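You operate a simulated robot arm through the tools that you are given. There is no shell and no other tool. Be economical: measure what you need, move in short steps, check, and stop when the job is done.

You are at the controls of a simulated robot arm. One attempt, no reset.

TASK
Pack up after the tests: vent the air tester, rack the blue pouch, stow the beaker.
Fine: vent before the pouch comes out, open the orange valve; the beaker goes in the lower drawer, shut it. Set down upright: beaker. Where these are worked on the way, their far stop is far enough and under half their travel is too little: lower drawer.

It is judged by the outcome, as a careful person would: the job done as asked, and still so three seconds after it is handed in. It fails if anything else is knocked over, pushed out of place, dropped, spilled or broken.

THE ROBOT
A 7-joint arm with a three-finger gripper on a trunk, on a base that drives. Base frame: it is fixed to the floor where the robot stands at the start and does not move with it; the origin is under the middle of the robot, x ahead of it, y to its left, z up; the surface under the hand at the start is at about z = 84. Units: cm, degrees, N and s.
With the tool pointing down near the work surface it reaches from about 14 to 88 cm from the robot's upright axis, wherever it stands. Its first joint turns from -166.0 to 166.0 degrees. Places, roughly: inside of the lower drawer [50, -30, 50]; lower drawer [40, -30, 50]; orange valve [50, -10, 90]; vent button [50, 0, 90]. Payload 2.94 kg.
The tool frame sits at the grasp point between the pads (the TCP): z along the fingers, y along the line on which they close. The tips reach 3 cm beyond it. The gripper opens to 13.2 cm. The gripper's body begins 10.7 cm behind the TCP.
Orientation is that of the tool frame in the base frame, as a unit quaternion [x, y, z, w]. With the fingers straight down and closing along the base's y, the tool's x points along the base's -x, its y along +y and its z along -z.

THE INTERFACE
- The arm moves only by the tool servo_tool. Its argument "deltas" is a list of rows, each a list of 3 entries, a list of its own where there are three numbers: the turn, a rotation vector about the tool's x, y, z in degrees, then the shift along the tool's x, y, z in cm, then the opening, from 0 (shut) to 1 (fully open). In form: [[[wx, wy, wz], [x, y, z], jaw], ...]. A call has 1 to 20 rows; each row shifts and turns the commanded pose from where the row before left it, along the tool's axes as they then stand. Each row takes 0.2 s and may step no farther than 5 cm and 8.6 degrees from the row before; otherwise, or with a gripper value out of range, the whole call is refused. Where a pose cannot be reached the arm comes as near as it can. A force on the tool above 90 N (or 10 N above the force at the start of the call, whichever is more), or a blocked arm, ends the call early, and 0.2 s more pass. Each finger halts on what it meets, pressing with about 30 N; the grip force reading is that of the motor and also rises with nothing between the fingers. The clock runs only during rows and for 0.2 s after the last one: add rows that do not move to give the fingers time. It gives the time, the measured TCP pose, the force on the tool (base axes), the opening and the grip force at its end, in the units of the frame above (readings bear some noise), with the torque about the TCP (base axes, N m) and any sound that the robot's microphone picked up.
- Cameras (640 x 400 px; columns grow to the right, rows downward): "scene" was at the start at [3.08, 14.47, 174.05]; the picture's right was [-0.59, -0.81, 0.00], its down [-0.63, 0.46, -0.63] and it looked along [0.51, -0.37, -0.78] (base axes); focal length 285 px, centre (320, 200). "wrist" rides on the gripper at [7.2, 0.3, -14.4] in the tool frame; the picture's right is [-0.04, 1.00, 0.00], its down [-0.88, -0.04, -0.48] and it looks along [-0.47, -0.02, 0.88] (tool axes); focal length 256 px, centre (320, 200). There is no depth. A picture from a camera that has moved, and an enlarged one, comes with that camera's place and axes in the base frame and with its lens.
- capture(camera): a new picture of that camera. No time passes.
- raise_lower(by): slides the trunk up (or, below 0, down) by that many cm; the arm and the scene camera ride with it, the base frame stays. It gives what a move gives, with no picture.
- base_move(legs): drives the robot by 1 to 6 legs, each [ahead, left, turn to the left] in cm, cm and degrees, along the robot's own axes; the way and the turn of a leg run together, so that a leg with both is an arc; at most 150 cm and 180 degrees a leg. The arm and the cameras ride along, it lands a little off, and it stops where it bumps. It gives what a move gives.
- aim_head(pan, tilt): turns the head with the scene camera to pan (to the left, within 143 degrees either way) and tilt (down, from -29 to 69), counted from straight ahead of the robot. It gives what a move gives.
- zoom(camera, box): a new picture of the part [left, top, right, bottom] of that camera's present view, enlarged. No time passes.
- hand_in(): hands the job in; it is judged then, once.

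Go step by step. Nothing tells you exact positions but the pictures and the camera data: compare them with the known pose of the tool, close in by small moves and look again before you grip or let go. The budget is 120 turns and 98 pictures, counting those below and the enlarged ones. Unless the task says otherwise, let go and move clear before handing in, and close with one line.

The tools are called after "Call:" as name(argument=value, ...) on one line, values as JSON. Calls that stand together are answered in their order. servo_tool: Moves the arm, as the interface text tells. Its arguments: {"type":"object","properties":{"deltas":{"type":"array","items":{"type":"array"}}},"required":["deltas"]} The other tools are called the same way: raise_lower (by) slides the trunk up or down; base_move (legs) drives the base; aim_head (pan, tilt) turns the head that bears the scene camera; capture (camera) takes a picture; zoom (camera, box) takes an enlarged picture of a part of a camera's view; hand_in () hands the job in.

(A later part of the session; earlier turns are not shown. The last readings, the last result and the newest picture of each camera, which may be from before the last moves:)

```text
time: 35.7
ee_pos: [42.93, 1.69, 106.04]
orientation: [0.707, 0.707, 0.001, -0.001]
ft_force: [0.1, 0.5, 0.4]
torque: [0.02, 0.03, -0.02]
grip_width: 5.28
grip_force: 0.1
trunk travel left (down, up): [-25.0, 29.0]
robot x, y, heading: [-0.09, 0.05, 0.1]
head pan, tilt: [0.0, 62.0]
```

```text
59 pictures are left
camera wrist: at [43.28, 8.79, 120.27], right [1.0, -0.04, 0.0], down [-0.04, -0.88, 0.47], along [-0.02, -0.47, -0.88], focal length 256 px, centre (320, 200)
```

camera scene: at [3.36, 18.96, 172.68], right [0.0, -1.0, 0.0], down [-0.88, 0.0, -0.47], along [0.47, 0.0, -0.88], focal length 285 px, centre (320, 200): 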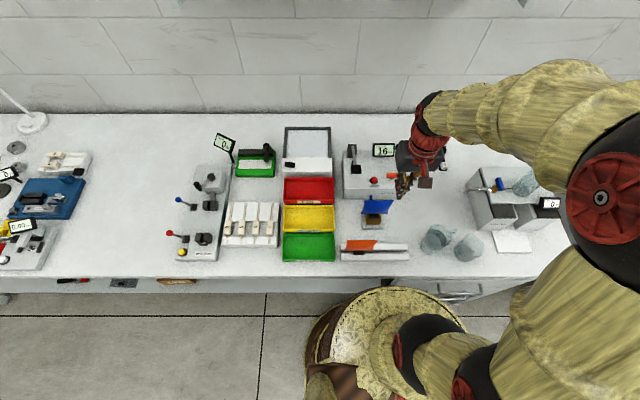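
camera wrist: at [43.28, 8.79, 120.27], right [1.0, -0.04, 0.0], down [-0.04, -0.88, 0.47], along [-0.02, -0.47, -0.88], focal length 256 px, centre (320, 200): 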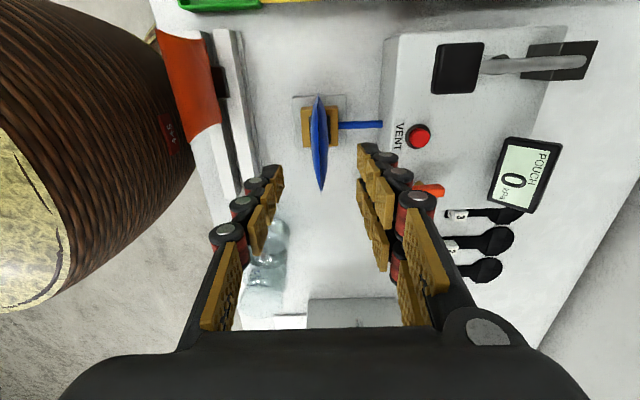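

Venting holds at 0. Descending over the bag with tips at z≈91, above the blue tube.

Call:
servo_tool(deltas=[[[0, 0, 0], [0, 0, 4], 0.4], [[0, 0, 0], [0, 0, 4], 0.4], [[0, 0, 0], [0, 0, 3], 0.4], [[0, 0, 0], [0, 0, 1], 0.4], [[0, 0, 0], [0, 0, 0], 0.4]])

Call:
capture(camera="wrist")

Call:
zoom(camera="scene", box=[330, 160, 450, 270])

```text
time: 36.9
ee_pos: [42.93, 1.56, 94.03]
orientation: [0.706, 0.708, 0.0, -0.001]
ft_force: [0.3, -0.3, 1.2]
torque: [0.02, -0.01, 0.02]
grip_width: 5.28
grip_force: 0.0
trunk travel left (down, up): [-25.0, 29.0]
robot x, y, heading: [-0.37, 0.26, -0.4]
head pan, tilt: [0.0, 62.0]
```

```text
58 pictures are left
camera wrist: at [43.34, 8.7, 108.28], right [1.0, -0.04, 0.0], down [-0.04, -0.88, 0.47], along [-0.02, -0.47, -0.88], focal length 256 px, centre (320, 200)
```

wrist: 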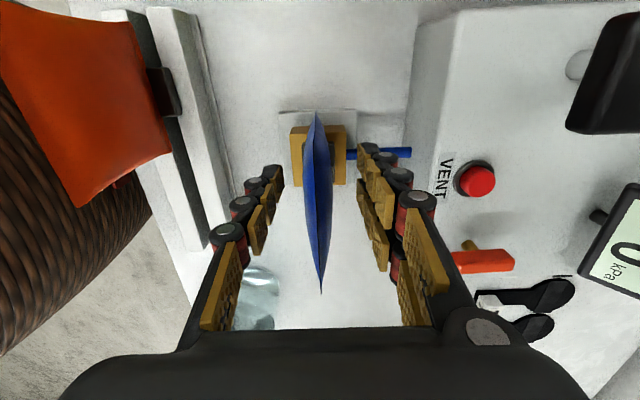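

```text
3.64 times, centred on (390, 215) of scene
camera zoom: at [3.37, 18.98, 172.67], right [0.0, -1.0, 0.0], down [-0.88, 0.0, -0.47], along [0.47, 0.0, -0.88], focal length 1035 px, centre (66, 146)
```

zoom: 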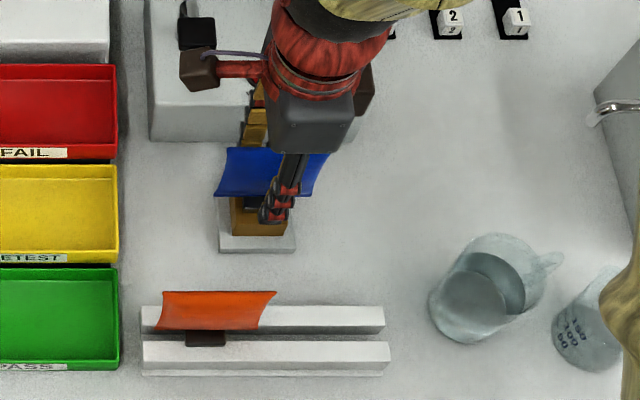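

The bag is centred between the fingers. Closing.

Call:
servo_tool(deltas=[[[0, 0, 0], [0, 0, 0], 0.1], [[0, 0, 0], [0, 0, 0], 0.1], [[0, 0, 0], [0, 0, 0], 0.1], [[0, 0, 0], [0, 0, 0], 0.1], [[0, 0, 0], [0, 0, 0], 0.1]])

Call:
capture(camera="wrist")

```text
time: 38.1
ee_pos: [42.86, 1.5, 93.97]
orientation: [0.707, 0.708, 0.001, -0.001]
ft_force: [0.4, 0.0, 0.5]
torque: [0.0, 0.02, -0.03]
grip_width: 1.73
grip_force: 30.1
trunk travel left (down, up): [-25.0, 29.0]
robot x, y, heading: [0.17, 0.1, 0.1]
head pan, tilt: [0.0, 62.0]
```

```text
56 pictures are left
camera wrist: at [43.35, 8.7, 108.29], right [1.0, -0.04, 0.0], down [-0.04, -0.88, 0.47], along [-0.02, -0.47, -0.88], focal length 256 px, centre (320, 200)
```

wrist: 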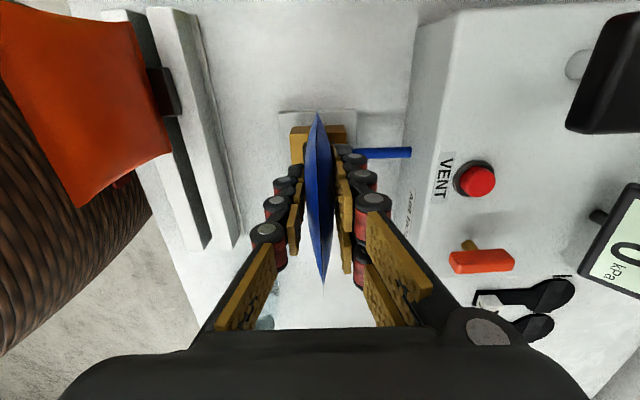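

Firmly gripped at 1.7 cm. Lifting straight up.

Call:
servo_tool(deltas=[[[0, 0, 0], [0, 0, -1], 0.08], [[0, 0, 0], [0, 0, -1.5], 0.08], [[0, 0, 0], [0, 0, -2], 0.08], [[0, 0, 0], [0, 0, -2], 0.08], [[0, 0, 0], [0, 0, 0], 0.08]])

Call:
capture(camera="wrist")

Call:
zoom(camera="scene", box=[330, 150, 450, 270])

```text
time: 39.3
ee_pos: [42.78, 1.44, 100.42]
orientation: [0.706, 0.708, 0.001, 0.0]
ft_force: [0.0, -0.8, -0.8]
torque: [0.02, -0.01, 0.04]
grip_width: 1.73
grip_force: 29.4
trunk travel left (down, up): [-25.0, 29.0]
robot x, y, heading: [0.06, -0.11, 0.1]
head pan, tilt: [0.0, 62.0]
```

```text
55 pictures are left
camera wrist: at [43.21, 8.72, 114.85], right [1.0, -0.04, 0.0], down [-0.04, -0.88, 0.47], along [-0.02, -0.47, -0.88], focal length 256 px, centre (320, 200)
```

wrist: 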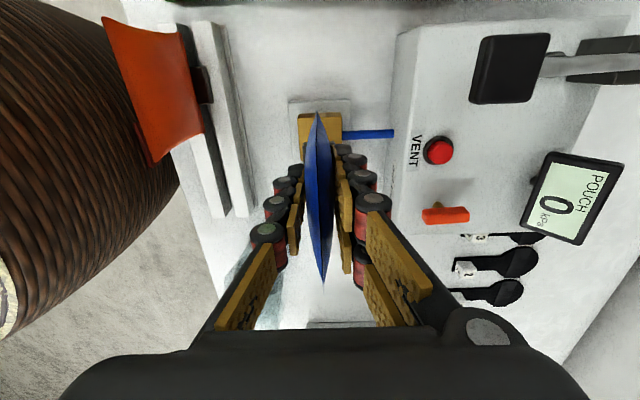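

```text
3.33 times, centred on (390, 210) of scene
camera zoom: at [3.37, 18.98, 172.67], right [0.0, -1.0, 0.0], down [-0.88, 0.0, -0.47], along [0.47, 0.0, -0.88], focal length 949 px, centre (87, 167)
```

zoom: 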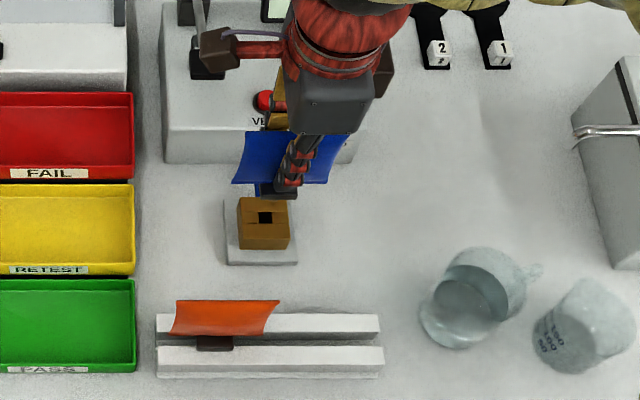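

The pouch is out with its dark foot. Moving first right, then back over the free half of the rack slot.

Call:
servo_tool(deltas=[[[0, 0, 0], [-2.3, 0, -1], 0.08], [[0, 0, 0], [-2.2, 0, -1], 0.08], [[0, 0, 0], [0, -3, 0], 0.08], [[0, 0, 0], [0, -3, 0], 0.08], [[0, 0, 0], [0, -3, 0], 0.08], [[0, 0, 0], [0, -3, 0], 0.08], [[0, 0, 0], [0, 0, 0], 0.08]])

Call:
capture(camera="wrist")

Call:
zoom(camera="scene", box=[330, 170, 450, 280])

```text
time: 40.9
ee_pos: [30.75, -3.09, 102.7]
orientation: [0.707, 0.707, 0.0, 0.0]
ft_force: [-1.4, -0.5, -0.6]
torque: [0.01, -0.02, 0.01]
grip_width: 1.69
grip_force: 29.8
trunk travel left (down, up): [-25.0, 29.0]
robot x, y, heading: [0.26, -0.25, 0.2]
head pan, tilt: [0.0, 62.0]
```

```text
53 pictures are left
camera wrist: at [31.1, 4.13, 117.03], right [1.0, -0.04, 0.0], down [-0.04, -0.88, 0.47], along [-0.02, -0.47, -0.88], focal length 256 px, centre (320, 200)
```

wrist: 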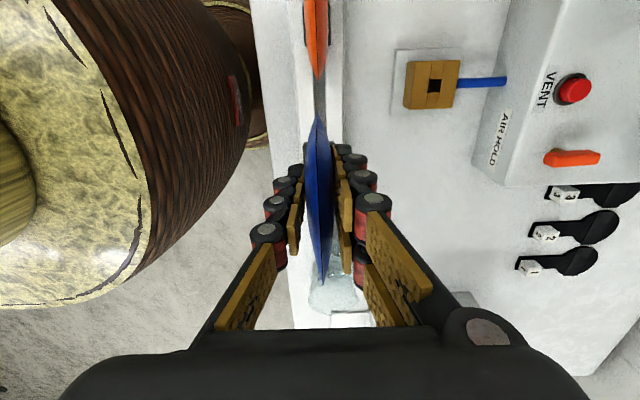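

```text
3.64 times, centred on (390, 225) of scene
camera zoom: at [3.35, 18.97, 172.67], right [0.0, -1.0, 0.0], down [-0.88, 0.0, -0.47], along [0.47, 0.0, -0.88], focal length 1035 px, centre (66, 109)
```

zoom: 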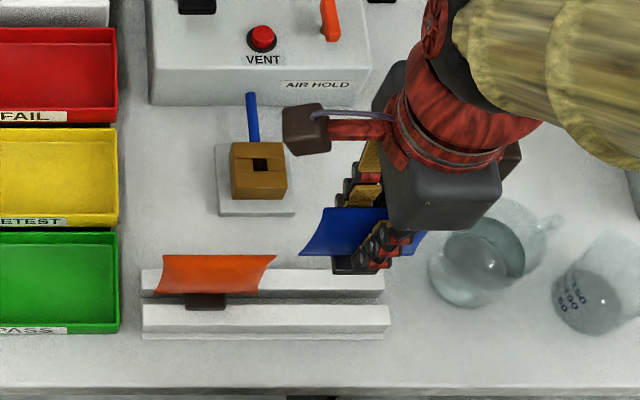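

Call:
zoom(camera="wrist", box=[260, 0, 400, 150])

```text
2.67 times, centred on (330, 75) of wrist
camera zoom: at [31.1, 4.13, 117.03], right [1.0, -0.04, 0.0], down [-0.04, -0.88, 0.47], along [-0.02, -0.47, -0.88], focal length 683 px, centre (293, 533)
```

zoom: 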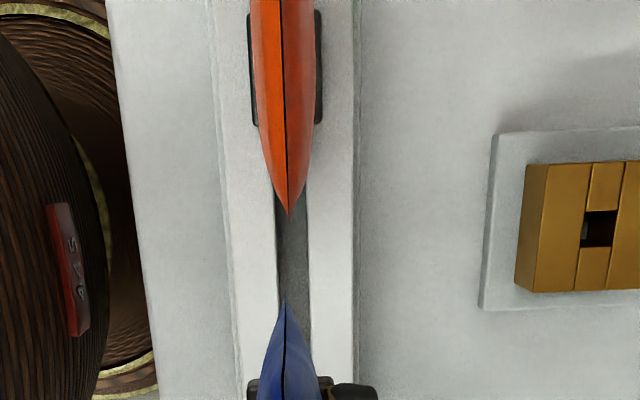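

The slot centre is at about x=30.95; I'll shift +0.15 and lower part way.

Call:
servo_tool(deltas=[[[0, 0, 0], [0, 0.15, 2.5], 0.08], [[0, 0, 0], [0, 0, 2.5], 0.08], [[0, 0, 0], [0, 0, 0.7], 0.08], [[0, 0, 0], [0, 0, 0], 0.08]])

Call:
zoom(camera="wrist", box=[260, 0, 400, 150])

Call:
zoom(camera="scene", box=[360, 200, 450, 280])

```text
time: 41.9
ee_pos: [31.06, -3.16, 97.06]
orientation: [0.707, 0.708, 0.001, 0.0]
ft_force: [-1.2, -0.3, -0.6]
torque: [0.03, 0.02, 0.03]
grip_width: 1.74
grip_force: 30.2
trunk travel left (down, up): [-25.0, 29.0]
robot x, y, heading: [0.14, -0.18, -0.3]
head pan, tilt: [0.0, 62.0]
```

```text
2.67 times, centred on (330, 75) of wrist
camera zoom: at [31.38, 4.09, 111.25], right [1.0, -0.04, 0.0], down [-0.04, -0.88, 0.47], along [-0.02, -0.47, -0.88], focal length 683 px, centre (293, 533)
```

zoom: 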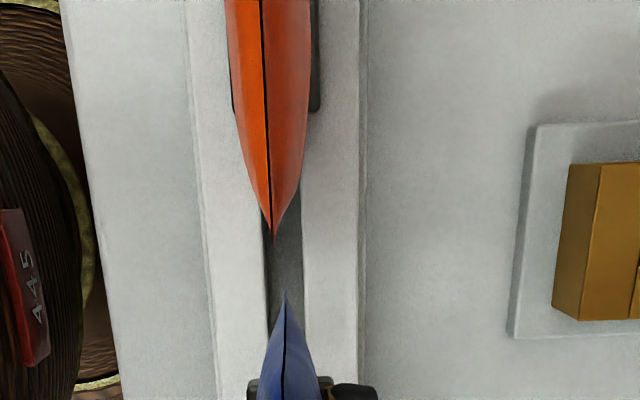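

```text
5.00 times, centred on (405, 240) of scene
camera zoom: at [3.36, 18.98, 172.67], right [0.0, -1.0, 0.0], down [-0.88, 0.0, -0.47], along [0.47, 0.0, -0.88], focal length 1423 px, centre (-105, 0)
```

zoom: 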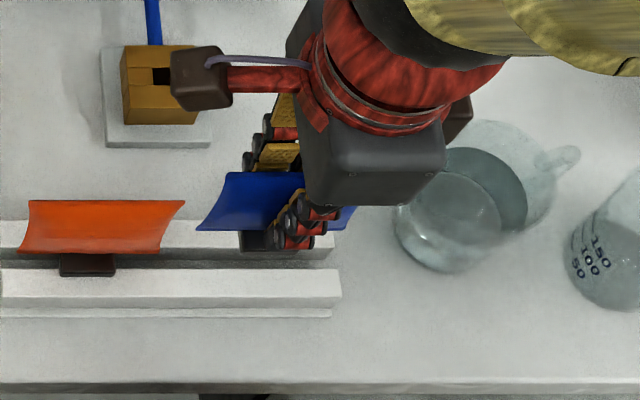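

Fine-tuning x by −0.15 and lowering gently.

Call:
servo_tool(deltas=[[[0, 0, 0], [0, -0.15, 0.8], 0.08], [[0, 0, 0], [0, 0, 0.8], 0.08], [[0, 0, 0], [0, 0, 0.7], 0.08], [[0, 0, 0], [0, 0, 0.4], 0.08], [[0, 0, 0], [0, 0, 0], 0.08]])

Call:
zoom(camera="scene", box=[330, 200, 430, 280])

```text
time: 43.1
ee_pos: [31.06, -3.01, 94.28]
orientation: [0.707, 0.708, 0.001, 0.0]
ft_force: [0.4, 0.3, 0.4]
torque: [-0.02, -0.02, 0.01]
grip_width: 1.72
grip_force: 30.1
trunk travel left (down, up): [-25.0, 29.0]
robot x, y, heading: [-0.04, -0.18, 0.0]
head pan, tilt: [0.0, 62.0]
```

```text
5.00 times, centred on (380, 240) of scene
camera zoom: at [3.37, 18.98, 172.67], right [0.0, -1.0, 0.0], down [-0.88, 0.0, -0.47], along [0.47, 0.0, -0.88], focal length 1423 px, centre (20, 0)
```

zoom: 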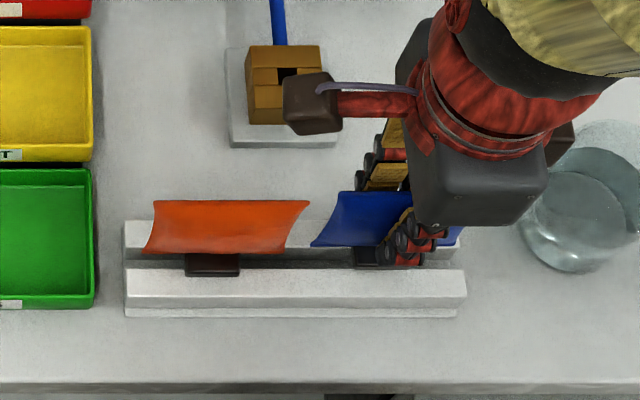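

Call:
servo_tool(deltas=[[[0, 0, 0], [0, -0.05, 0.4], 0.08], [[0, 0, 0], [0, 0, 0.4], 0.08], [[0, 0, 0], [0, 0, 0.3], 0.08], [[0, 0, 0], [0, 0, 0], 0.08]])

Call:
zoom(camera="scene", box=[330, 200, 430, 280])

Call:
zoom(camera="wrist", box=[220, 0, 420, 200])

```text
time: 44.1
ee_pos: [30.82, -2.94, 93.19]
orientation: [0.706, 0.708, 0.0, 0.0]
ft_force: [0.2, -0.9, 0.2]
torque: [0.03, 0.04, -0.01]
grip_width: 1.74
grip_force: 30.5
trunk travel left (down, up): [-25.0, 29.0]
robot x, y, heading: [0.03, 0.14, -0.1]
head pan, tilt: [0.0, 62.0]
```

```text
5.00 times, centred on (380, 240) of scene
camera zoom: at [3.37, 18.98, 172.67], right [0.0, -1.0, 0.0], down [-0.88, 0.0, -0.47], along [0.47, 0.0, -0.88], focal length 1423 px, centre (20, 0)
```

zoom: 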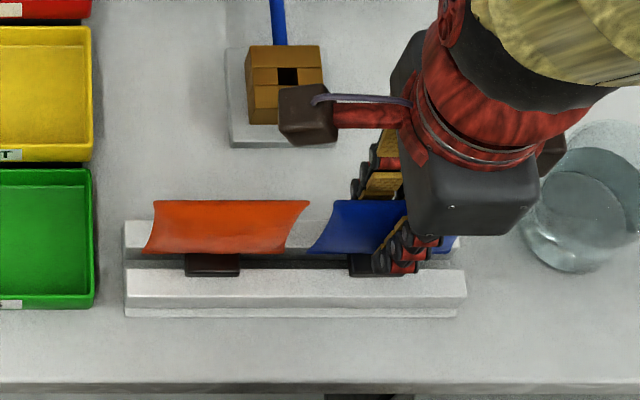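

```text
2.00 times, centred on (320, 100) of wrist
camera zoom: at [31.21, 4.28, 107.42], right [1.0, -0.04, 0.0], down [-0.04, -0.88, 0.47], along [-0.02, -0.47, -0.88], focal length 512 px, centre (320, 400)
```

zoom: 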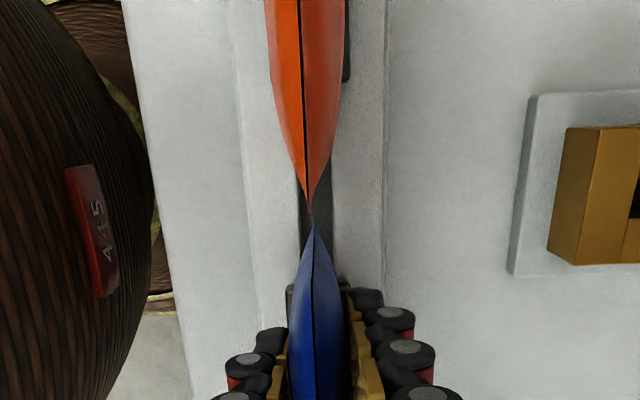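

Aligned with the orange pouch and level with it. One small further step to feel for contact.

Call:
servo_tool(deltas=[[[0, 0, 0], [0, 0, 0.15], 0.08], [[0, 0, 0], [0, 0, 0.1], 0.08], [[0, 0, 0], [0, 0, 0], 0.08]])

```text
time: 44.9
ee_pos: [30.83, -3.0, 92.97]
orientation: [0.707, 0.707, 0.001, 0.0]
ft_force: [-3.9, -0.4, 19.6]
torque: [-0.01, 0.07, 0.0]
grip_width: 1.73
grip_force: 29.7
trunk travel left (down, up): [-25.0, 29.0]
robot x, y, heading: [-0.25, 0.04, -0.1]
head pan, tilt: [0.0, 62.0]
```

Contact of ~20 N: seated. Releasing and rising.

Call:
servo_tool(deltas=[[[0, 0, 0], [0, 0, -0.1], 0.16], [[0, 0, 0], [0, 0, 0], 0.25], [[0, 0, 0], [0, 0, 0], 0.3], [[0, 0, 0], [0, 0, 0], 0.3], [[0, 0, 0], [0, 0, -2], 0.3], [[0, 0, 0], [0, 0, -3], 0.3], [[0, 0, 0], [0, 0, -4], 0.3], [[0, 0, 0], [0, 0, -4], 0.3], [[0, 0, 0], [0, 0, 0], 0.3]])

Call:
zoom(camera="scene", box=[320, 190, 460, 280])

Call:
capture(camera="wrist")

```text
time: 46.9
ee_pos: [30.68, -2.84, 105.82]
orientation: [0.706, 0.708, 0.001, -0.001]
ft_force: [0.4, 0.3, -0.2]
torque: [0.02, -0.02, 0.01]
grip_width: 3.96
grip_force: 0.1
trunk travel left (down, up): [-25.0, 29.0]
robot x, y, heading: [0.14, 0.13, 0.2]
head pan, tilt: [0.0, 62.0]
```

```text
4.44 times, centred on (390, 235) of scene
camera zoom: at [3.35, 18.98, 172.67], right [0.0, -1.0, 0.0], down [-0.88, 0.0, -0.47], along [0.47, 0.0, -0.88], focal length 1265 px, centre (9, 44)
```

zoom: 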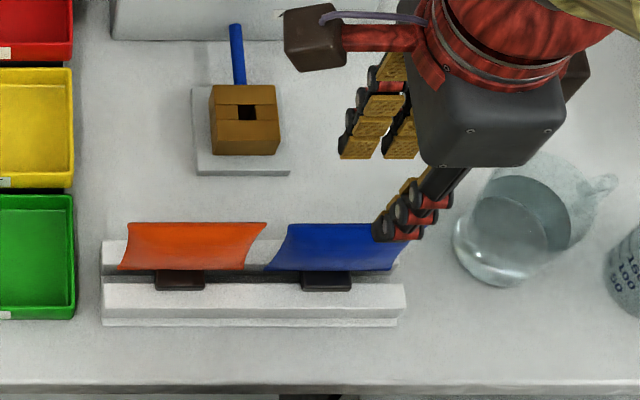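

```text
44 pictures are left
camera wrist: at [31.16, 4.25, 120.15], right [1.0, -0.04, 0.0], down [-0.04, -0.88, 0.47], along [-0.02, -0.47, -0.88], focal length 256 px, centre (320, 200)
```

wrist: 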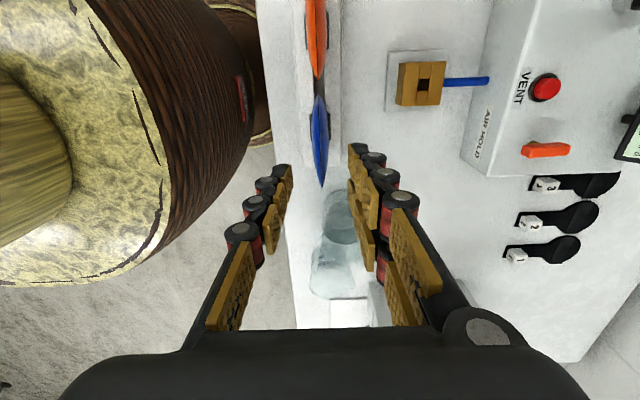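

The blue pouch is racked. To reach the lower drawer, the robot must stand back from the bench, so I raise the arm and drive back and to the right.

Call:
servo_tool(deltas=[[[0, 0, 0], [0, 0, -4], 0.3], [[0, 0, 0], [0, 0, -4], 0.3], [[0, 0, 0], [0, 0, -2], 0.3]])

Call:
base_move(legs=[[-43, 0, 0], [0, -22, 0]])

Call:
aim_head(pan=-10, tilt=48)

Call:
capture(camera="scene")

```text
time: 47.7
ee_pos: [30.89, -2.98, 115.82]
orientation: [0.707, 0.707, 0.0, -0.001]
ft_force: [0.2, 0.1, 0.4]
torque: [0.0, 0.01, 0.0]
grip_width: 3.98
grip_force: 0.0
trunk travel left (down, up): [-25.0, 29.0]
robot x, y, heading: [0.17, 0.13, -0.0]
head pan, tilt: [0.0, 62.0]
```

```text
time: 51.7
ee_pos: [-13.85, -25.16, 115.72]
orientation: [0.711, 0.703, 0.0, -0.001]
ft_force: [0.9, 0.3, -0.1]
torque: [-0.02, 0.0, 0.01]
grip_width: 3.99
grip_force: 0.2
trunk travel left (down, up): [-25.0, 29.0]
robot x, y, heading: [-44.73, -21.77, -0.4]
head pan, tilt: [0.0, 62.0]
```

```text
time: 52.5
ee_pos: [-13.93, -25.06, 115.74]
orientation: [0.712, 0.703, 0.0, 0.0]
ft_force: [0.6, -0.1, 0.5]
torque: [0.01, 0.0, 0.02]
grip_width: 3.95
grip_force: 0.0
trunk travel left (down, up): [-25.0, 29.0]
robot x, y, heading: [-45.18, -21.81, -0.8]
head pan, tilt: [-10.0, 48.0]
```

```text
43 pictures are left
camera scene: at [-39.92, -4.09, 174.42], right [-0.19, -0.98, 0.0], down [-0.73, 0.14, -0.67], along [0.66, -0.12, -0.74], focal length 285 px, centre (320, 200)
```

scene: 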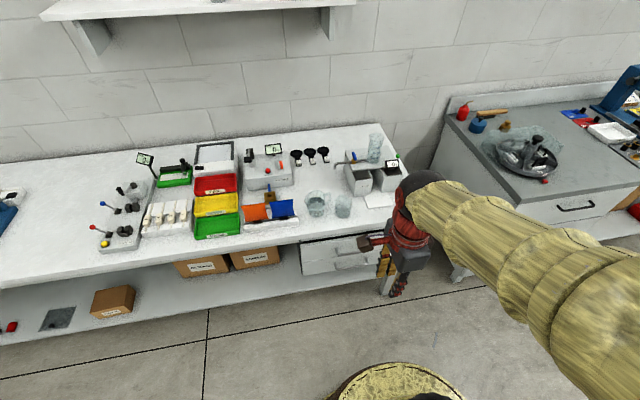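

Both drawers are visible under the bench. I'll move the hand forward and turn it to point ahead (closing vertically), then look.

Call:
servo_tool(deltas=[[[0, 0, 0.7], [0, 4, 0], 0.4], [[0, 0, 0], [0, 4, 0], 0.4], [[0, 0, 0], [0, 4, 0], 0.4], [[0, 0, 0], [0, 4, 0], 0.4], [[0, 0, 0], [0, 4, 0], 0.4], [[-8.5, 0, 0], [0, 0, 0], 0.4], [[-8.5, 0, 0], [0, 0, 0], 0.4], [[-8.5, 0, 0], [0, 0, 0], 0.4], [[-8.5, 0, 0], [0, 0, 0], 0.4], [[-8.5, 0, 0], [0, 0, 0], 0.4], [[-8.5, 0, 0], [0, 0, 0], 0.4], [[-8.5, 0, 0], [0, 0, 0], 0.4], [[-8.5, 0, 0], [0, 0, 0], 0.4], [[-8.5, 0, 0], [0, 0, 0], 0.4], [[-8.5, 0, 0], [0, 0, 0], 0.4], [[-5, 0, 0], [0, 0, 0], 0.4]])

Call:
capture(camera="scene")

Call:
capture(camera="wrist")

```text
time: 55.9
ee_pos: [6.17, -24.25, 115.51]
orientation: [0.563, 0.563, 0.438, 0.418]
ft_force: [-0.1, -0.6, -0.2]
torque: [-0.02, -0.01, 0.02]
grip_width: 5.31
grip_force: 0.1
out of reach, approached as far as the arm can: row 13, 14, 15
trunk travel left (down, up): [-25.0, 29.0]
robot x, y, heading: [-45.03, -21.97, -0.9]
head pan, tilt: [-10.0, 48.0]
```

```text
42 pictures are left
camera scene: at [-39.85, -4.1, 174.43], right [-0.19, -0.98, 0.0], down [-0.73, 0.14, -0.67], along [0.66, -0.13, -0.74], focal length 285 px, centre (320, 200)
```

scene: 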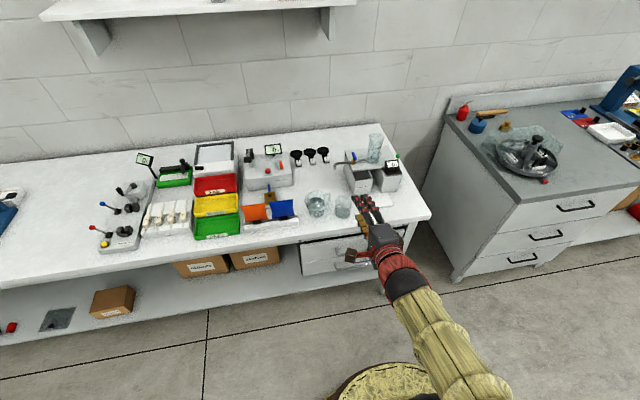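

```text
41 pictures are left
camera wrist: at [-7.77, -17.44, 119.61], right [0.27, -0.06, 0.96], down [-0.45, -0.89, 0.07], along [0.85, -0.45, -0.26], focal length 256 px, centre (320, 200)
```

wrist: 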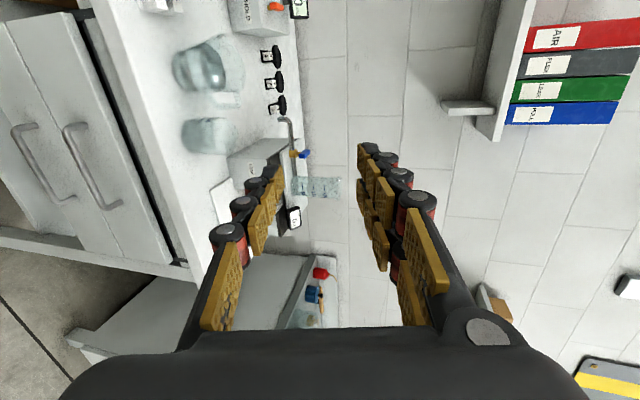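

I now get a good view of both drawer handles. Zooming to locate them.

Call:
zoom(camera="wrist", box=[0, 60, 200, 280])

Call:
zoom(camera="scene", box=[290, 180, 430, 300])

```text
1.82 times, centred on (100, 170) of wrist
camera zoom: at [-7.77, -17.44, 119.61], right [0.27, -0.06, 0.96], down [-0.45, -0.89, 0.07], along [0.85, -0.45, -0.26], focal length 465 px, centre (720, 254)
```

zoom: 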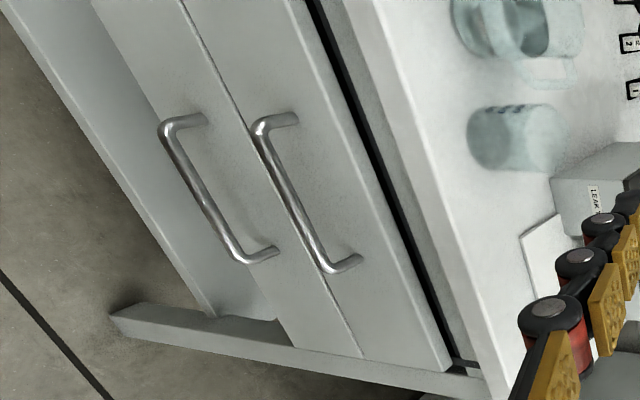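

```text
3.33 times, centred on (360, 240) of scene
camera zoom: at [-39.85, -4.1, 174.43], right [-0.19, -0.98, 0.0], down [-0.73, 0.14, -0.67], along [0.66, -0.13, -0.74], focal length 949 px, centre (187, 67)
```

zoom: 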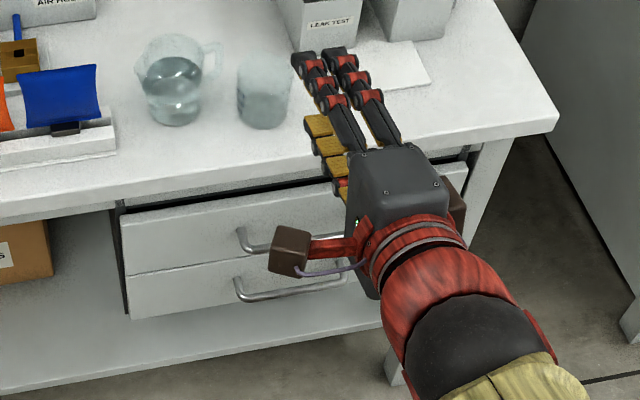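

The jug holds water (keep clear). I'll lower the trunk so the hand can reach handle height.

Call:
raise_lower(by=-25)

Call:
servo_tool(deltas=[[[0, 0, 0], [0, -3, 2], 0.4], [[0, 0, 0], [0, -3, 2], 0.4], [[0, 0, 0], [0, -3, 0], 0.4], [[0, 0, 0], [0, -3, 0], 0.4]])

Call:
capture(camera="wrist")

```text
time: 58.4
ee_pos: [6.04, -24.3, 90.34]
orientation: [0.563, 0.562, 0.438, 0.418]
ft_force: [0.2, 0.3, -0.3]
torque: [0.0, 0.03, 0.01]
grip_width: 5.29
grip_force: 0.1
trunk travel left (down, up): [0.0, 54.0]
robot x, y, heading: [-45.06, -21.64, -0.7]
head pan, tilt: [-10.0, 48.0]
```

```text
time: 59.4
ee_pos: [6.42, -25.26, 78.06]
orientation: [0.562, 0.564, 0.44, 0.415]
ft_force: [-0.5, 0.8, 0.9]
torque: [-0.02, 0.04, 0.0]
grip_width: 5.25
grip_force: 0.1
out of reach, approached as far as the arm can: row 3, 4
trunk travel left (down, up): [0.0, 54.0]
robot x, y, heading: [-45.18, -21.29, -1.0]
head pan, tilt: [-10.0, 48.0]
```

```text
38 pictures are left
camera wrist: at [-7.49, -18.45, 82.27], right [0.27, -0.06, 0.96], down [-0.45, -0.89, 0.07], along [0.85, -0.45, -0.27], focal length 256 px, centre (320, 200)
```

wrist: 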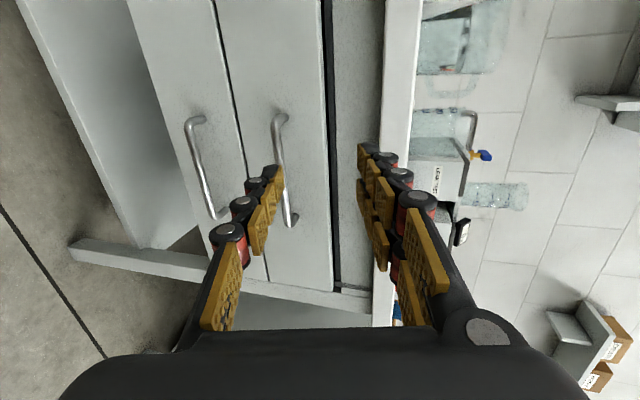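

The lower handle bar is at x≈21.4, z≈55, y −24…−38; the upper one is at z≈69. The arm is too folded here to point forward, so I back the base 20 cm and re-level the hand.

Call:
base_move(legs=[[-20, -6, 0.8]])

Call:
servo_tool(deltas=[[[0, 0, 0], [0, 0, 4], 0.4], [[0, 0, 0], [0, 0, 4], 0.4], [[-5, 0, 0], [0, -1, 3], 0.4], [[-5, 0, 0], [0, -3, 2], 0.4], [[-5, 0, 0], [0, -3, 0], 0.4]])

```text
time: 61.1
ee_pos: [-13.75, -30.34, 77.98]
orientation: [0.556, 0.57, 0.444, 0.412]
ft_force: [0.6, 0.5, 0.0]
torque: [-0.04, 0.03, 0.02]
grip_width: 5.29
grip_force: 0.1
trunk travel left (down, up): [0.0, 54.0]
robot x, y, heading: [-65.12, -27.99, 0.5]
head pan, tilt: [-10.0, 48.0]
```

```text
time: 62.3
ee_pos: [-2.72, -33.76, 68.33]
orientation: [0.495, 0.508, 0.517, 0.479]
ft_force: [0.6, 0.0, 0.7]
torque: [0.02, 0.06, -0.01]
grip_width: 5.26
grip_force: 0.1
out of reach, approached as far as the arm can: row 1, 2, 3, 4, 5
trunk travel left (down, up): [0.0, 54.0]
robot x, y, heading: [-65.18, -27.62, 0.5]
head pan, tilt: [-10.0, 48.0]
```

The hand is nearly level and pointing forward. Checking it holds and looking.

Call:
servo_tool(deltas=[[[0, 0, 0], [0, 0, 0], 0.4], [[0, 0, 0], [0, 0, 0], 0.4]])

Call:
capture(camera="wrist")

```text
time: 62.9
ee_pos: [-2.75, -33.76, 68.24]
orientation: [0.496, 0.508, 0.517, 0.478]
ft_force: [-0.8, -0.1, 0.3]
torque: [-0.01, 0.01, 0.03]
grip_width: 5.26
grip_force: 0.2
trunk travel left (down, up): [0.0, 54.0]
robot x, y, heading: [-65.31, -27.91, 0.2]
head pan, tilt: [-10.0, 48.0]
```

```text
37 pictures are left
camera wrist: at [-17.45, -27.27, 68.85], right [0.01, -0.07, 1.0], down [-0.43, -0.9, -0.06], along [0.9, -0.43, -0.04], focal length 256 px, centre (320, 200)
```

wrist: 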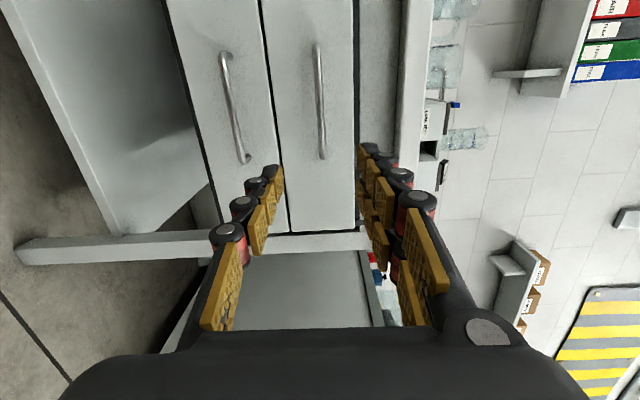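

Handle confirmed at z≈55.6, y centre −31. Moving down and forward, then checking.

Call:
servo_tool(deltas=[[[0, -2.9, 0], [0.9, -4, 0], 0.4], [[0, 0, 0], [0.9, -4, 0], 0.4], [[0, 0, 0], [0.9, -4, 0], 0.4], [[0, 0, 0], [0, -0.7, 3], 0.4], [[0, 0, 0], [0, 0, 4], 0.4], [[0, 0, 0], [0, 0, 4], 0.4], [[0, 0, 0], [0, 0, 2], 0.4]])

Call:
capture(camera="wrist")

```text
time: 64.5
ee_pos: [-0.53, -37.44, 57.26]
orientation: [0.508, 0.497, 0.504, 0.49]
ft_force: [0.7, -0.4, 0.6]
torque: [-0.01, -0.01, 0.0]
grip_width: 5.29
grip_force: 0.1
out of reach, approached as far as the arm can: row 1, 2, 3, 4, 5, 6, 7
trunk travel left (down, up): [0.0, 54.0]
robot x, y, heading: [-65.2, -27.83, 0.4]
head pan, tilt: [-10.0, 48.0]
```

```text
36 pictures are left
camera wrist: at [-14.89, -30.28, 57.84], right [0.01, -0.07, 1.0], down [-0.47, -0.88, -0.05], along [0.88, -0.47, -0.04], focal length 256 px, centre (320, 200)
```

wrist: 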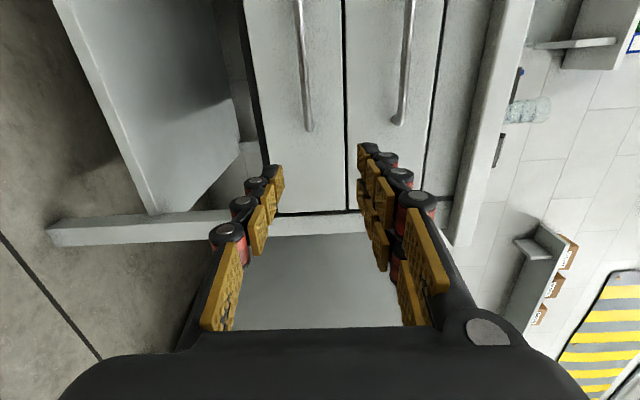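

The arm can't go lower and forward with the hand fully level. I'll pitch the hand about 40° downward, which still clears the upper handle.

Call:
servo_tool(deltas=[[[8, 0, 0], [0, 0, 0], 0.4], [[8, 0, 0], [0, 0, 0], 0.4], [[8, 0, 0], [0, 0, 0], 0.4], [[8, 0, 0], [0, 0, 0], 0.4], [[8, 0, 0], [0, 0, 0], 0.4], [[0, 0, 0], [0, 0, 0], 0.4], [[0, 0, 0], [0, 0, 0], 0.4]])

Call:
capture(camera="scene")

```text
time: 66.1
ee_pos: [-0.46, -37.51, 57.51]
orientation: [0.648, 0.637, 0.302, 0.288]
ft_force: [-0.5, -0.2, 0.5]
torque: [0.0, -0.01, 0.01]
grip_width: 5.27
grip_force: 0.1
trunk travel left (down, up): [0.0, 54.0]
robot x, y, heading: [-64.81, -27.79, 0.3]
head pan, tilt: [-10.0, 48.0]
```

```text
35 pictures are left
camera scene: at [-60.49, -10.03, 149.43], right [-0.17, -0.99, 0.0], down [-0.73, 0.13, -0.67], along [0.66, -0.11, -0.74], focal length 285 px, centre (320, 200)
```

scene: 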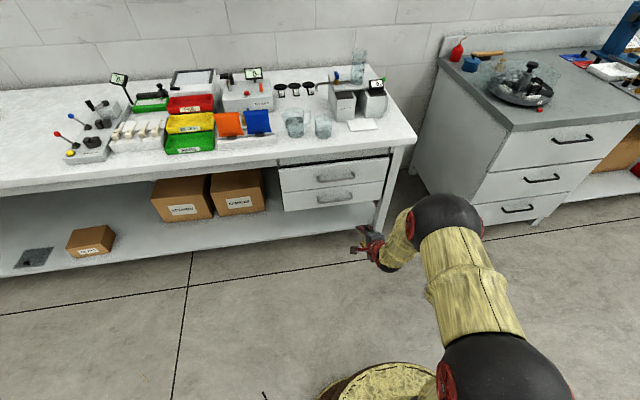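

Now tracking to a pre-grasp point 7 cm short of the bar, along the approach line.

Call:
servo_tool(deltas=[[[0, 0, 0], [1.3, 2.57, 2.16], 0.4], [[0, 0, 0], [1.3, 2.57, 2.16], 0.4], [[0, 0, 0], [1.3, 2.57, 2.16], 0.4], [[0, 0, 0], [1.3, 2.57, 2.16], 0.4], [[0, 0, 0], [1.3, 2.57, 2.16], 0.4], [[0, 0, 0], [0, 0, 0], 0.4]])

Call:
capture(camera="wrist")

```text
time: 67.5
ee_pos: [16.17, -31.29, 60.28]
orientation: [0.648, 0.636, 0.303, 0.289]
ft_force: [0.3, -0.2, -0.6]
torque: [-0.01, 0.01, -0.02]
grip_width: 5.27
grip_force: 0.0
trunk travel left (down, up): [0.0, 54.0]
robot x, y, heading: [-64.66, -27.71, 0.3]
head pan, tilt: [-10.0, 48.0]
```

```text
34 pictures are left
camera wrist: at [5.43, -24.22, 69.96], right [0.65, -0.07, 0.76], down [-0.39, -0.88, 0.26], along [0.65, -0.47, -0.6], focal length 256 px, centre (320, 200)
```

wrist: 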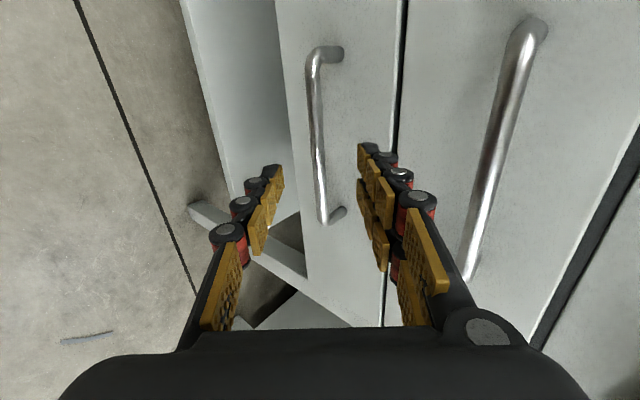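

The bar lies centred between the fingers. Advancing 5 cm with jaws narrowed, then closing.

Call:
servo_tool(deltas=[[[0, 0, 0], [0, -0.2, 2], 0.22], [[0, 0, 0], [0, 0, 2], 0.22], [[0, 0, 0], [0, 0, 1], 0.22], [[0, 0, 0], [0, 0, 0], 0.22]])

Call:
capture(camera="wrist")

```text
time: 68.5
ee_pos: [19.73, -31.18, 56.86]
orientation: [0.648, 0.636, 0.303, 0.289]
ft_force: [0.2, -0.3, -0.6]
torque: [0.0, 0.04, -0.02]
grip_width: 2.93
grip_force: 0.1
trunk travel left (down, up): [0.0, 54.0]
robot x, y, heading: [-64.99, -27.51, 0.1]
head pan, tilt: [-10.0, 48.0]
```

```text
33 pictures are left
camera wrist: at [9.1, -24.14, 66.47], right [0.65, -0.07, 0.76], down [-0.39, -0.88, 0.26], along [0.65, -0.47, -0.6], focal length 256 px, centre (320, 200)
```

wrist: 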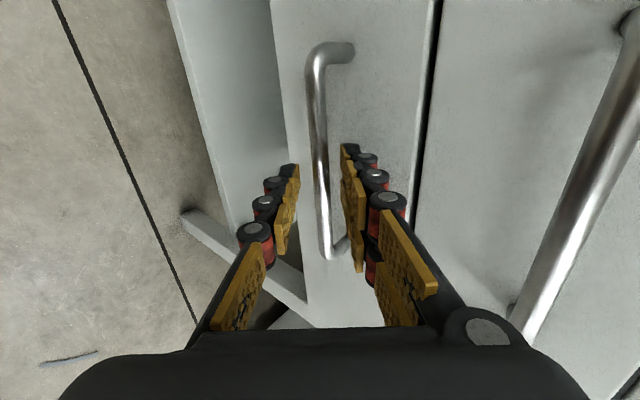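

Bar is between the fingers. Closing fully, then testing a small pull.

Call:
servo_tool(deltas=[[[0, 0, 0], [0, 0, 0], 0], [[0, 0, 0], [0, 0, 0], 0], [[0, 0, 0], [0, 0, 0], 0], [[0, 0, 0], [0, 0, 0], 0], [[0, 0, 0], [0, -0.65, -0.76], 0], [[0, 0, 0], [0, -0.65, -0.76], 0], [[0, 0, 0], [0, -0.65, -0.76], 0]])

Call:
capture(camera="wrist")

```text
time: 70.1
ee_pos: [16.72, -31.3, 56.92]
orientation: [0.649, 0.636, 0.302, 0.289]
ft_force: [-0.5, -4.2, 1.1]
torque: [-0.9, -0.02, 0.64]
grip_width: 1.14
grip_force: 38.4
trunk travel left (down, up): [0.0, 54.0]
robot x, y, heading: [-64.93, -27.87, 0.3]
head pan, tilt: [-10.0, 48.0]
```

```text
32 pictures are left
camera wrist: at [6.18, -24.13, 66.54], right [0.65, -0.07, 0.76], down [-0.39, -0.88, 0.26], along [0.65, -0.47, -0.6], focal length 256 px, centre (320, 200)
```

wrist: 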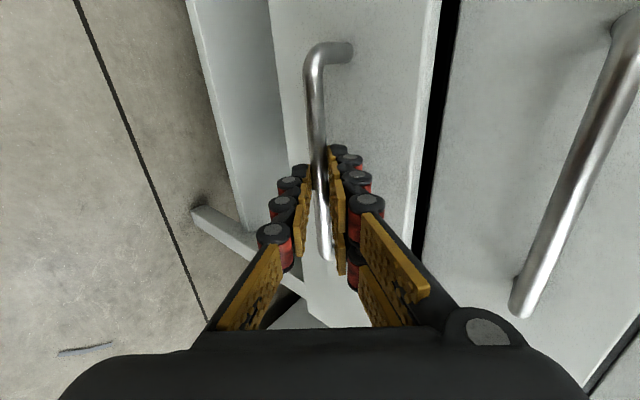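

The drawer slides easily. Continuing the pull.

Call:
servo_tool(deltas=[[[0, 0, 0], [0, -1.3, -1.52], 0], [[0, 0, 0], [0, -1.3, -1.52], 0], [[0, 0, 0], [0, -1.3, -1.52], 0], [[0, 0, 0], [0, -1.3, -1.52], 0], [[0, 0, 0], [0, -1.3, -1.52], 0], [[0, 0, 0], [0, -1.3, -1.52], 0], [[0, 0, 0], [0, -1.3, -1.52], 0], [[0, 0, 0], [0, -1.3, -1.52], 0], [[0, 0, 0], [0, -1.3, -1.52], 0], [[0, 0, 0], [0, -1.3, -1.52], 0], [[0, 0, 0], [0, 0, 0], 0]])

Call:
capture(camera="scene")

```text
time: 72.5
ee_pos: [-2.91, -32.71, 57.1]
orientation: [0.647, 0.64, 0.304, 0.283]
ft_force: [-0.2, 32.7, -16.2]
torque: [-0.12, 0.31, 1.48]
grip_width: 1.21
grip_force: 38.4
out of reach, approached as far as the arm can: row 6, 7, 9
trunk travel left (down, up): [0.0, 54.0]
robot x, y, heading: [-65.48, -27.49, 0.1]
head pan, tilt: [-10.0, 48.0]
```

```text
31 pictures are left
camera scene: at [-60.38, -9.87, 149.4], right [-0.17, -0.99, 0.0], down [-0.73, 0.12, -0.67], along [0.66, -0.11, -0.74], focal length 285 px, centre (320, 200)
```

scene: 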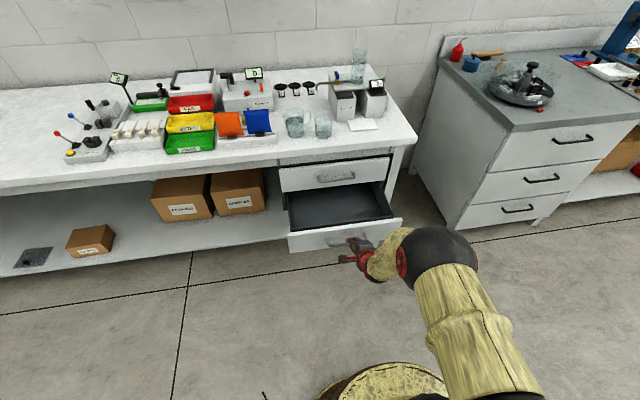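

Open ~22 cm, and the arm is at its limit. I'll pull a bit farther by backing the base 10 cm while gripping.

Call:
base_move(legs=[[-10, 0, 0]])

Call:
capture(camera="scene")

```text
time: 73.6
ee_pos: [-12.97, -33.02, 57.2]
orientation: [0.647, 0.637, 0.305, 0.286]
ft_force: [0.6, 0.2, 0.6]
torque: [-0.01, 0.0, -0.03]
grip_width: 0.0
grip_force: 28.6
trunk travel left (down, up): [0.0, 54.0]
robot x, y, heading: [-75.38, -27.84, 0.0]
head pan, tilt: [-10.0, 48.0]
```

```text
30 pictures are left
camera scene: at [-70.55, -10.1, 149.43], right [-0.17, -0.99, 0.0], down [-0.73, 0.13, -0.67], along [0.66, -0.11, -0.74], focal length 285 px, centre (320, 200)
```

scene: 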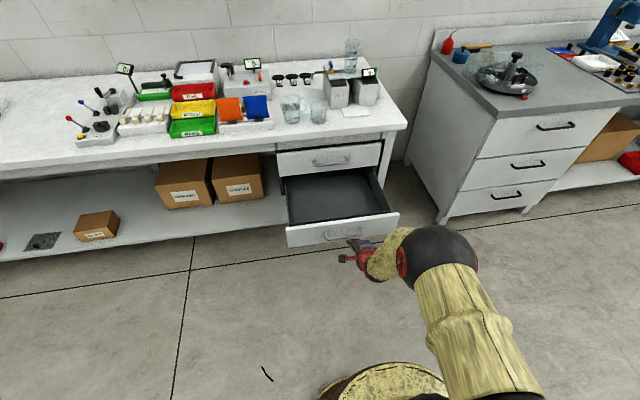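

The grip slipped off at the end, with the drawer open about 29 cm. Now I raise the trunk, turn the hand down and drive forward for the beaker.

Call:
raise_lower(by=42)

Call:
servo_tool(deltas=[[[8, 0, 0], [0, 0, -1], 0.6], [[8, 0, 0], [0, 0, -1], 0.6], [[8, 0, 0], [0, 0, 0], 0.6], [[8, 0, 0], [0, 0, 0], 0.6], [[8, 0, 0], [0, 0, 0], 0.6], [[8, 0, 0], [0, 0, 0], 0.6], [[1.4, 0, 0], [0, 0, 0], 0.6], [[0, 0, 0], [0, 0, 0], 0.6]])

Call:
base_move(legs=[[31, 0, 0]])

Call:
capture(camera="scene")

```text
refused: 42 is not a number from -40 to 40
```

```text
time: 75.4
ee_pos: [-13.86, -32.77, 58.96]
orientation: [0.7, 0.7, 0.121, 0.079]
ft_force: [0.1, 0.3, -0.3]
torque: [-0.02, 0.03, -0.01]
grip_width: 7.94
grip_force: 0.0
out of reach, approached as far as the arm can: row 4, 5, 6
trunk travel left (down, up): [0.0, 54.0]
robot x, y, heading: [-75.57, -27.51, 0.3]
head pan, tilt: [-10.0, 48.0]
```

```text
time: 77.5
ee_pos: [17.39, -32.78, 59.06]
orientation: [0.7, 0.7, 0.121, 0.08]
ft_force: [-0.4, 0.9, 0.5]
torque: [0.0, 0.0, 0.01]
grip_width: 7.93
grip_force: 0.2
trunk travel left (down, up): [0.0, 54.0]
robot x, y, heading: [-43.88, -27.76, -0.1]
head pan, tilt: [-10.0, 48.0]
```

```text
29 pictures are left
camera scene: at [-39.31, -10.01, 149.43], right [-0.17, -0.99, 0.0], down [-0.73, 0.13, -0.67], along [0.66, -0.11, -0.74], focal length 285 px, centre (320, 200)
```

scene: 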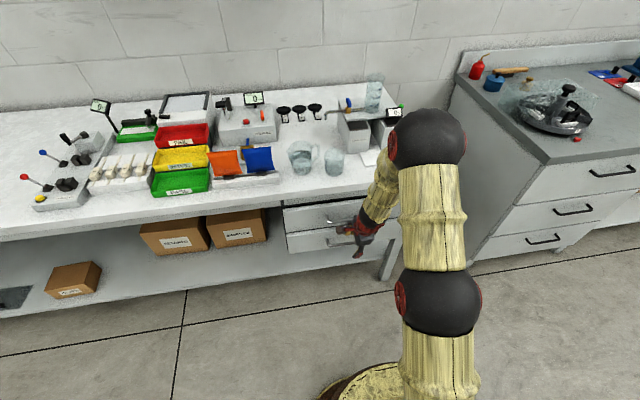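

The trunk raise was refused and the forward drive pushed the drawer back shut with the hand; nothing else seems hit. I'll inspect.

Call:
zoom(camera="scene", box=[260, 130, 420, 270])

Call:
capture(camera="wrist")

```text
2.86 times, centred on (340, 200) of scene
camera zoom: at [-39.31, -10.01, 149.43], right [-0.17, -0.99, 0.0], down [-0.73, 0.13, -0.67], along [0.66, -0.11, -0.74], focal length 813 px, centre (263, 200)
```

zoom: 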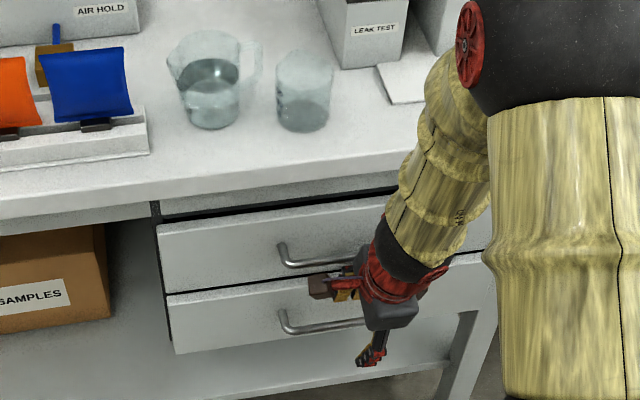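

```text
27 pictures are left
camera wrist: at [13.64, -26.34, 73.21], right [0.96, -0.05, 0.28], down [-0.17, -0.9, 0.39], along [0.23, -0.42, -0.88], focal length 256 px, centre (320, 200)
```

wrist: 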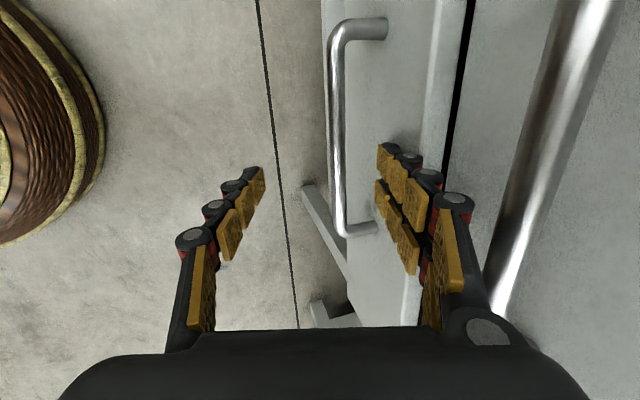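

The lower drawer is open only ~1.6 cm and nothing else moved. I'll back off 16 cm, return to the 40° pitch and re-grasp the handle.

Call:
base_move(legs=[[-17, 0, 0]])

Call:
servo_tool(deltas=[[[-8, 0, 0], [0, 0, 0], 0.4], [[-8, 0, 0], [0, 0, 0], 0.4], [[-7, 0, 0], [0, 0, 0], 0.4], [[0, 0, 0], [0, 0, 0], 0.4]])

```text
time: 79.0
ee_pos: [0.46, -32.7, 59.03]
orientation: [0.7, 0.699, 0.121, 0.08]
ft_force: [0.9, 0.2, -0.5]
torque: [0.0, 0.0, 0.01]
grip_width: 7.91
grip_force: 0.0
trunk travel left (down, up): [0.0, 54.0]
robot x, y, heading: [-60.85, -27.88, 0.2]
head pan, tilt: [-10.0, 48.0]
```

```text
time: 80.0
ee_pos: [0.88, -32.34, 59.57]
orientation: [0.678, 0.672, 0.236, 0.183]
ft_force: [-0.5, -0.3, -0.3]
torque: [-0.01, 0.0, 0.02]
grip_width: 5.3
grip_force: 0.7
out of reach, approached as far as the arm can: row 1
trunk travel left (down, up): [0.0, 54.0]
robot x, y, heading: [-61.12, -27.83, 0.3]
head pan, tilt: [-10.0, 48.0]
```

Call:
servo_tool(deltas=[[[-7.5, -2, 0], [0, 0, 0], 0.4], [[-7.5, -2, 0], [0, 0, 0], 0.4], [[0, 0, 0], [0.3, 2.3, 2.5], 0.4], [[0, 0, 0], [0.3, 2.3, 2.5], 0.4], [[0, 0, 0], [0.3, 2.3, 2.5], 0.4], [[0, 0, 0], [0.4, 2.3, 2.5], 0.4], [[0, 0, 0], [0, 0, 0], 0.4]])

Call:
capture(camera="wrist")

```text
time: 81.6
ee_pos: [14.26, -32.62, 60.16]
orientation: [0.657, 0.629, 0.296, 0.291]
ft_force: [-0.1, 0.7, 0.6]
torque: [-0.02, -0.01, 0.0]
grip_width: 5.3
grip_force: 0.0
out of reach, approached as far as the arm can: row 2
trunk travel left (down, up): [0.0, 54.0]
robot x, y, heading: [-60.86, -27.57, 0.3]
head pan, tilt: [-10.0, 48.0]
```

```text
26 pictures are left
camera wrist: at [3.84, -25.34, 69.84], right [0.65, -0.08, 0.75], down [-0.41, -0.87, 0.26], along [0.64, -0.48, -0.6], focal length 256 px, centre (320, 200)
```

wrist: 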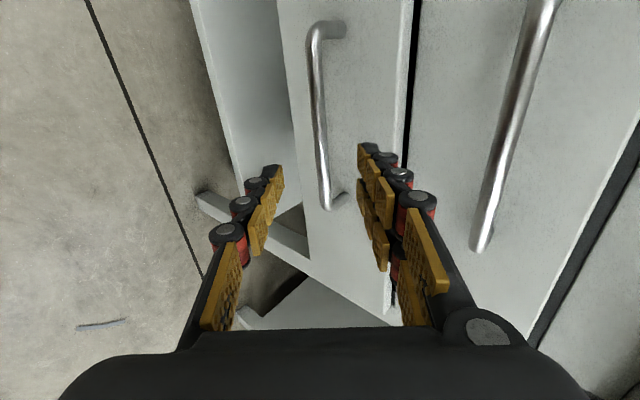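

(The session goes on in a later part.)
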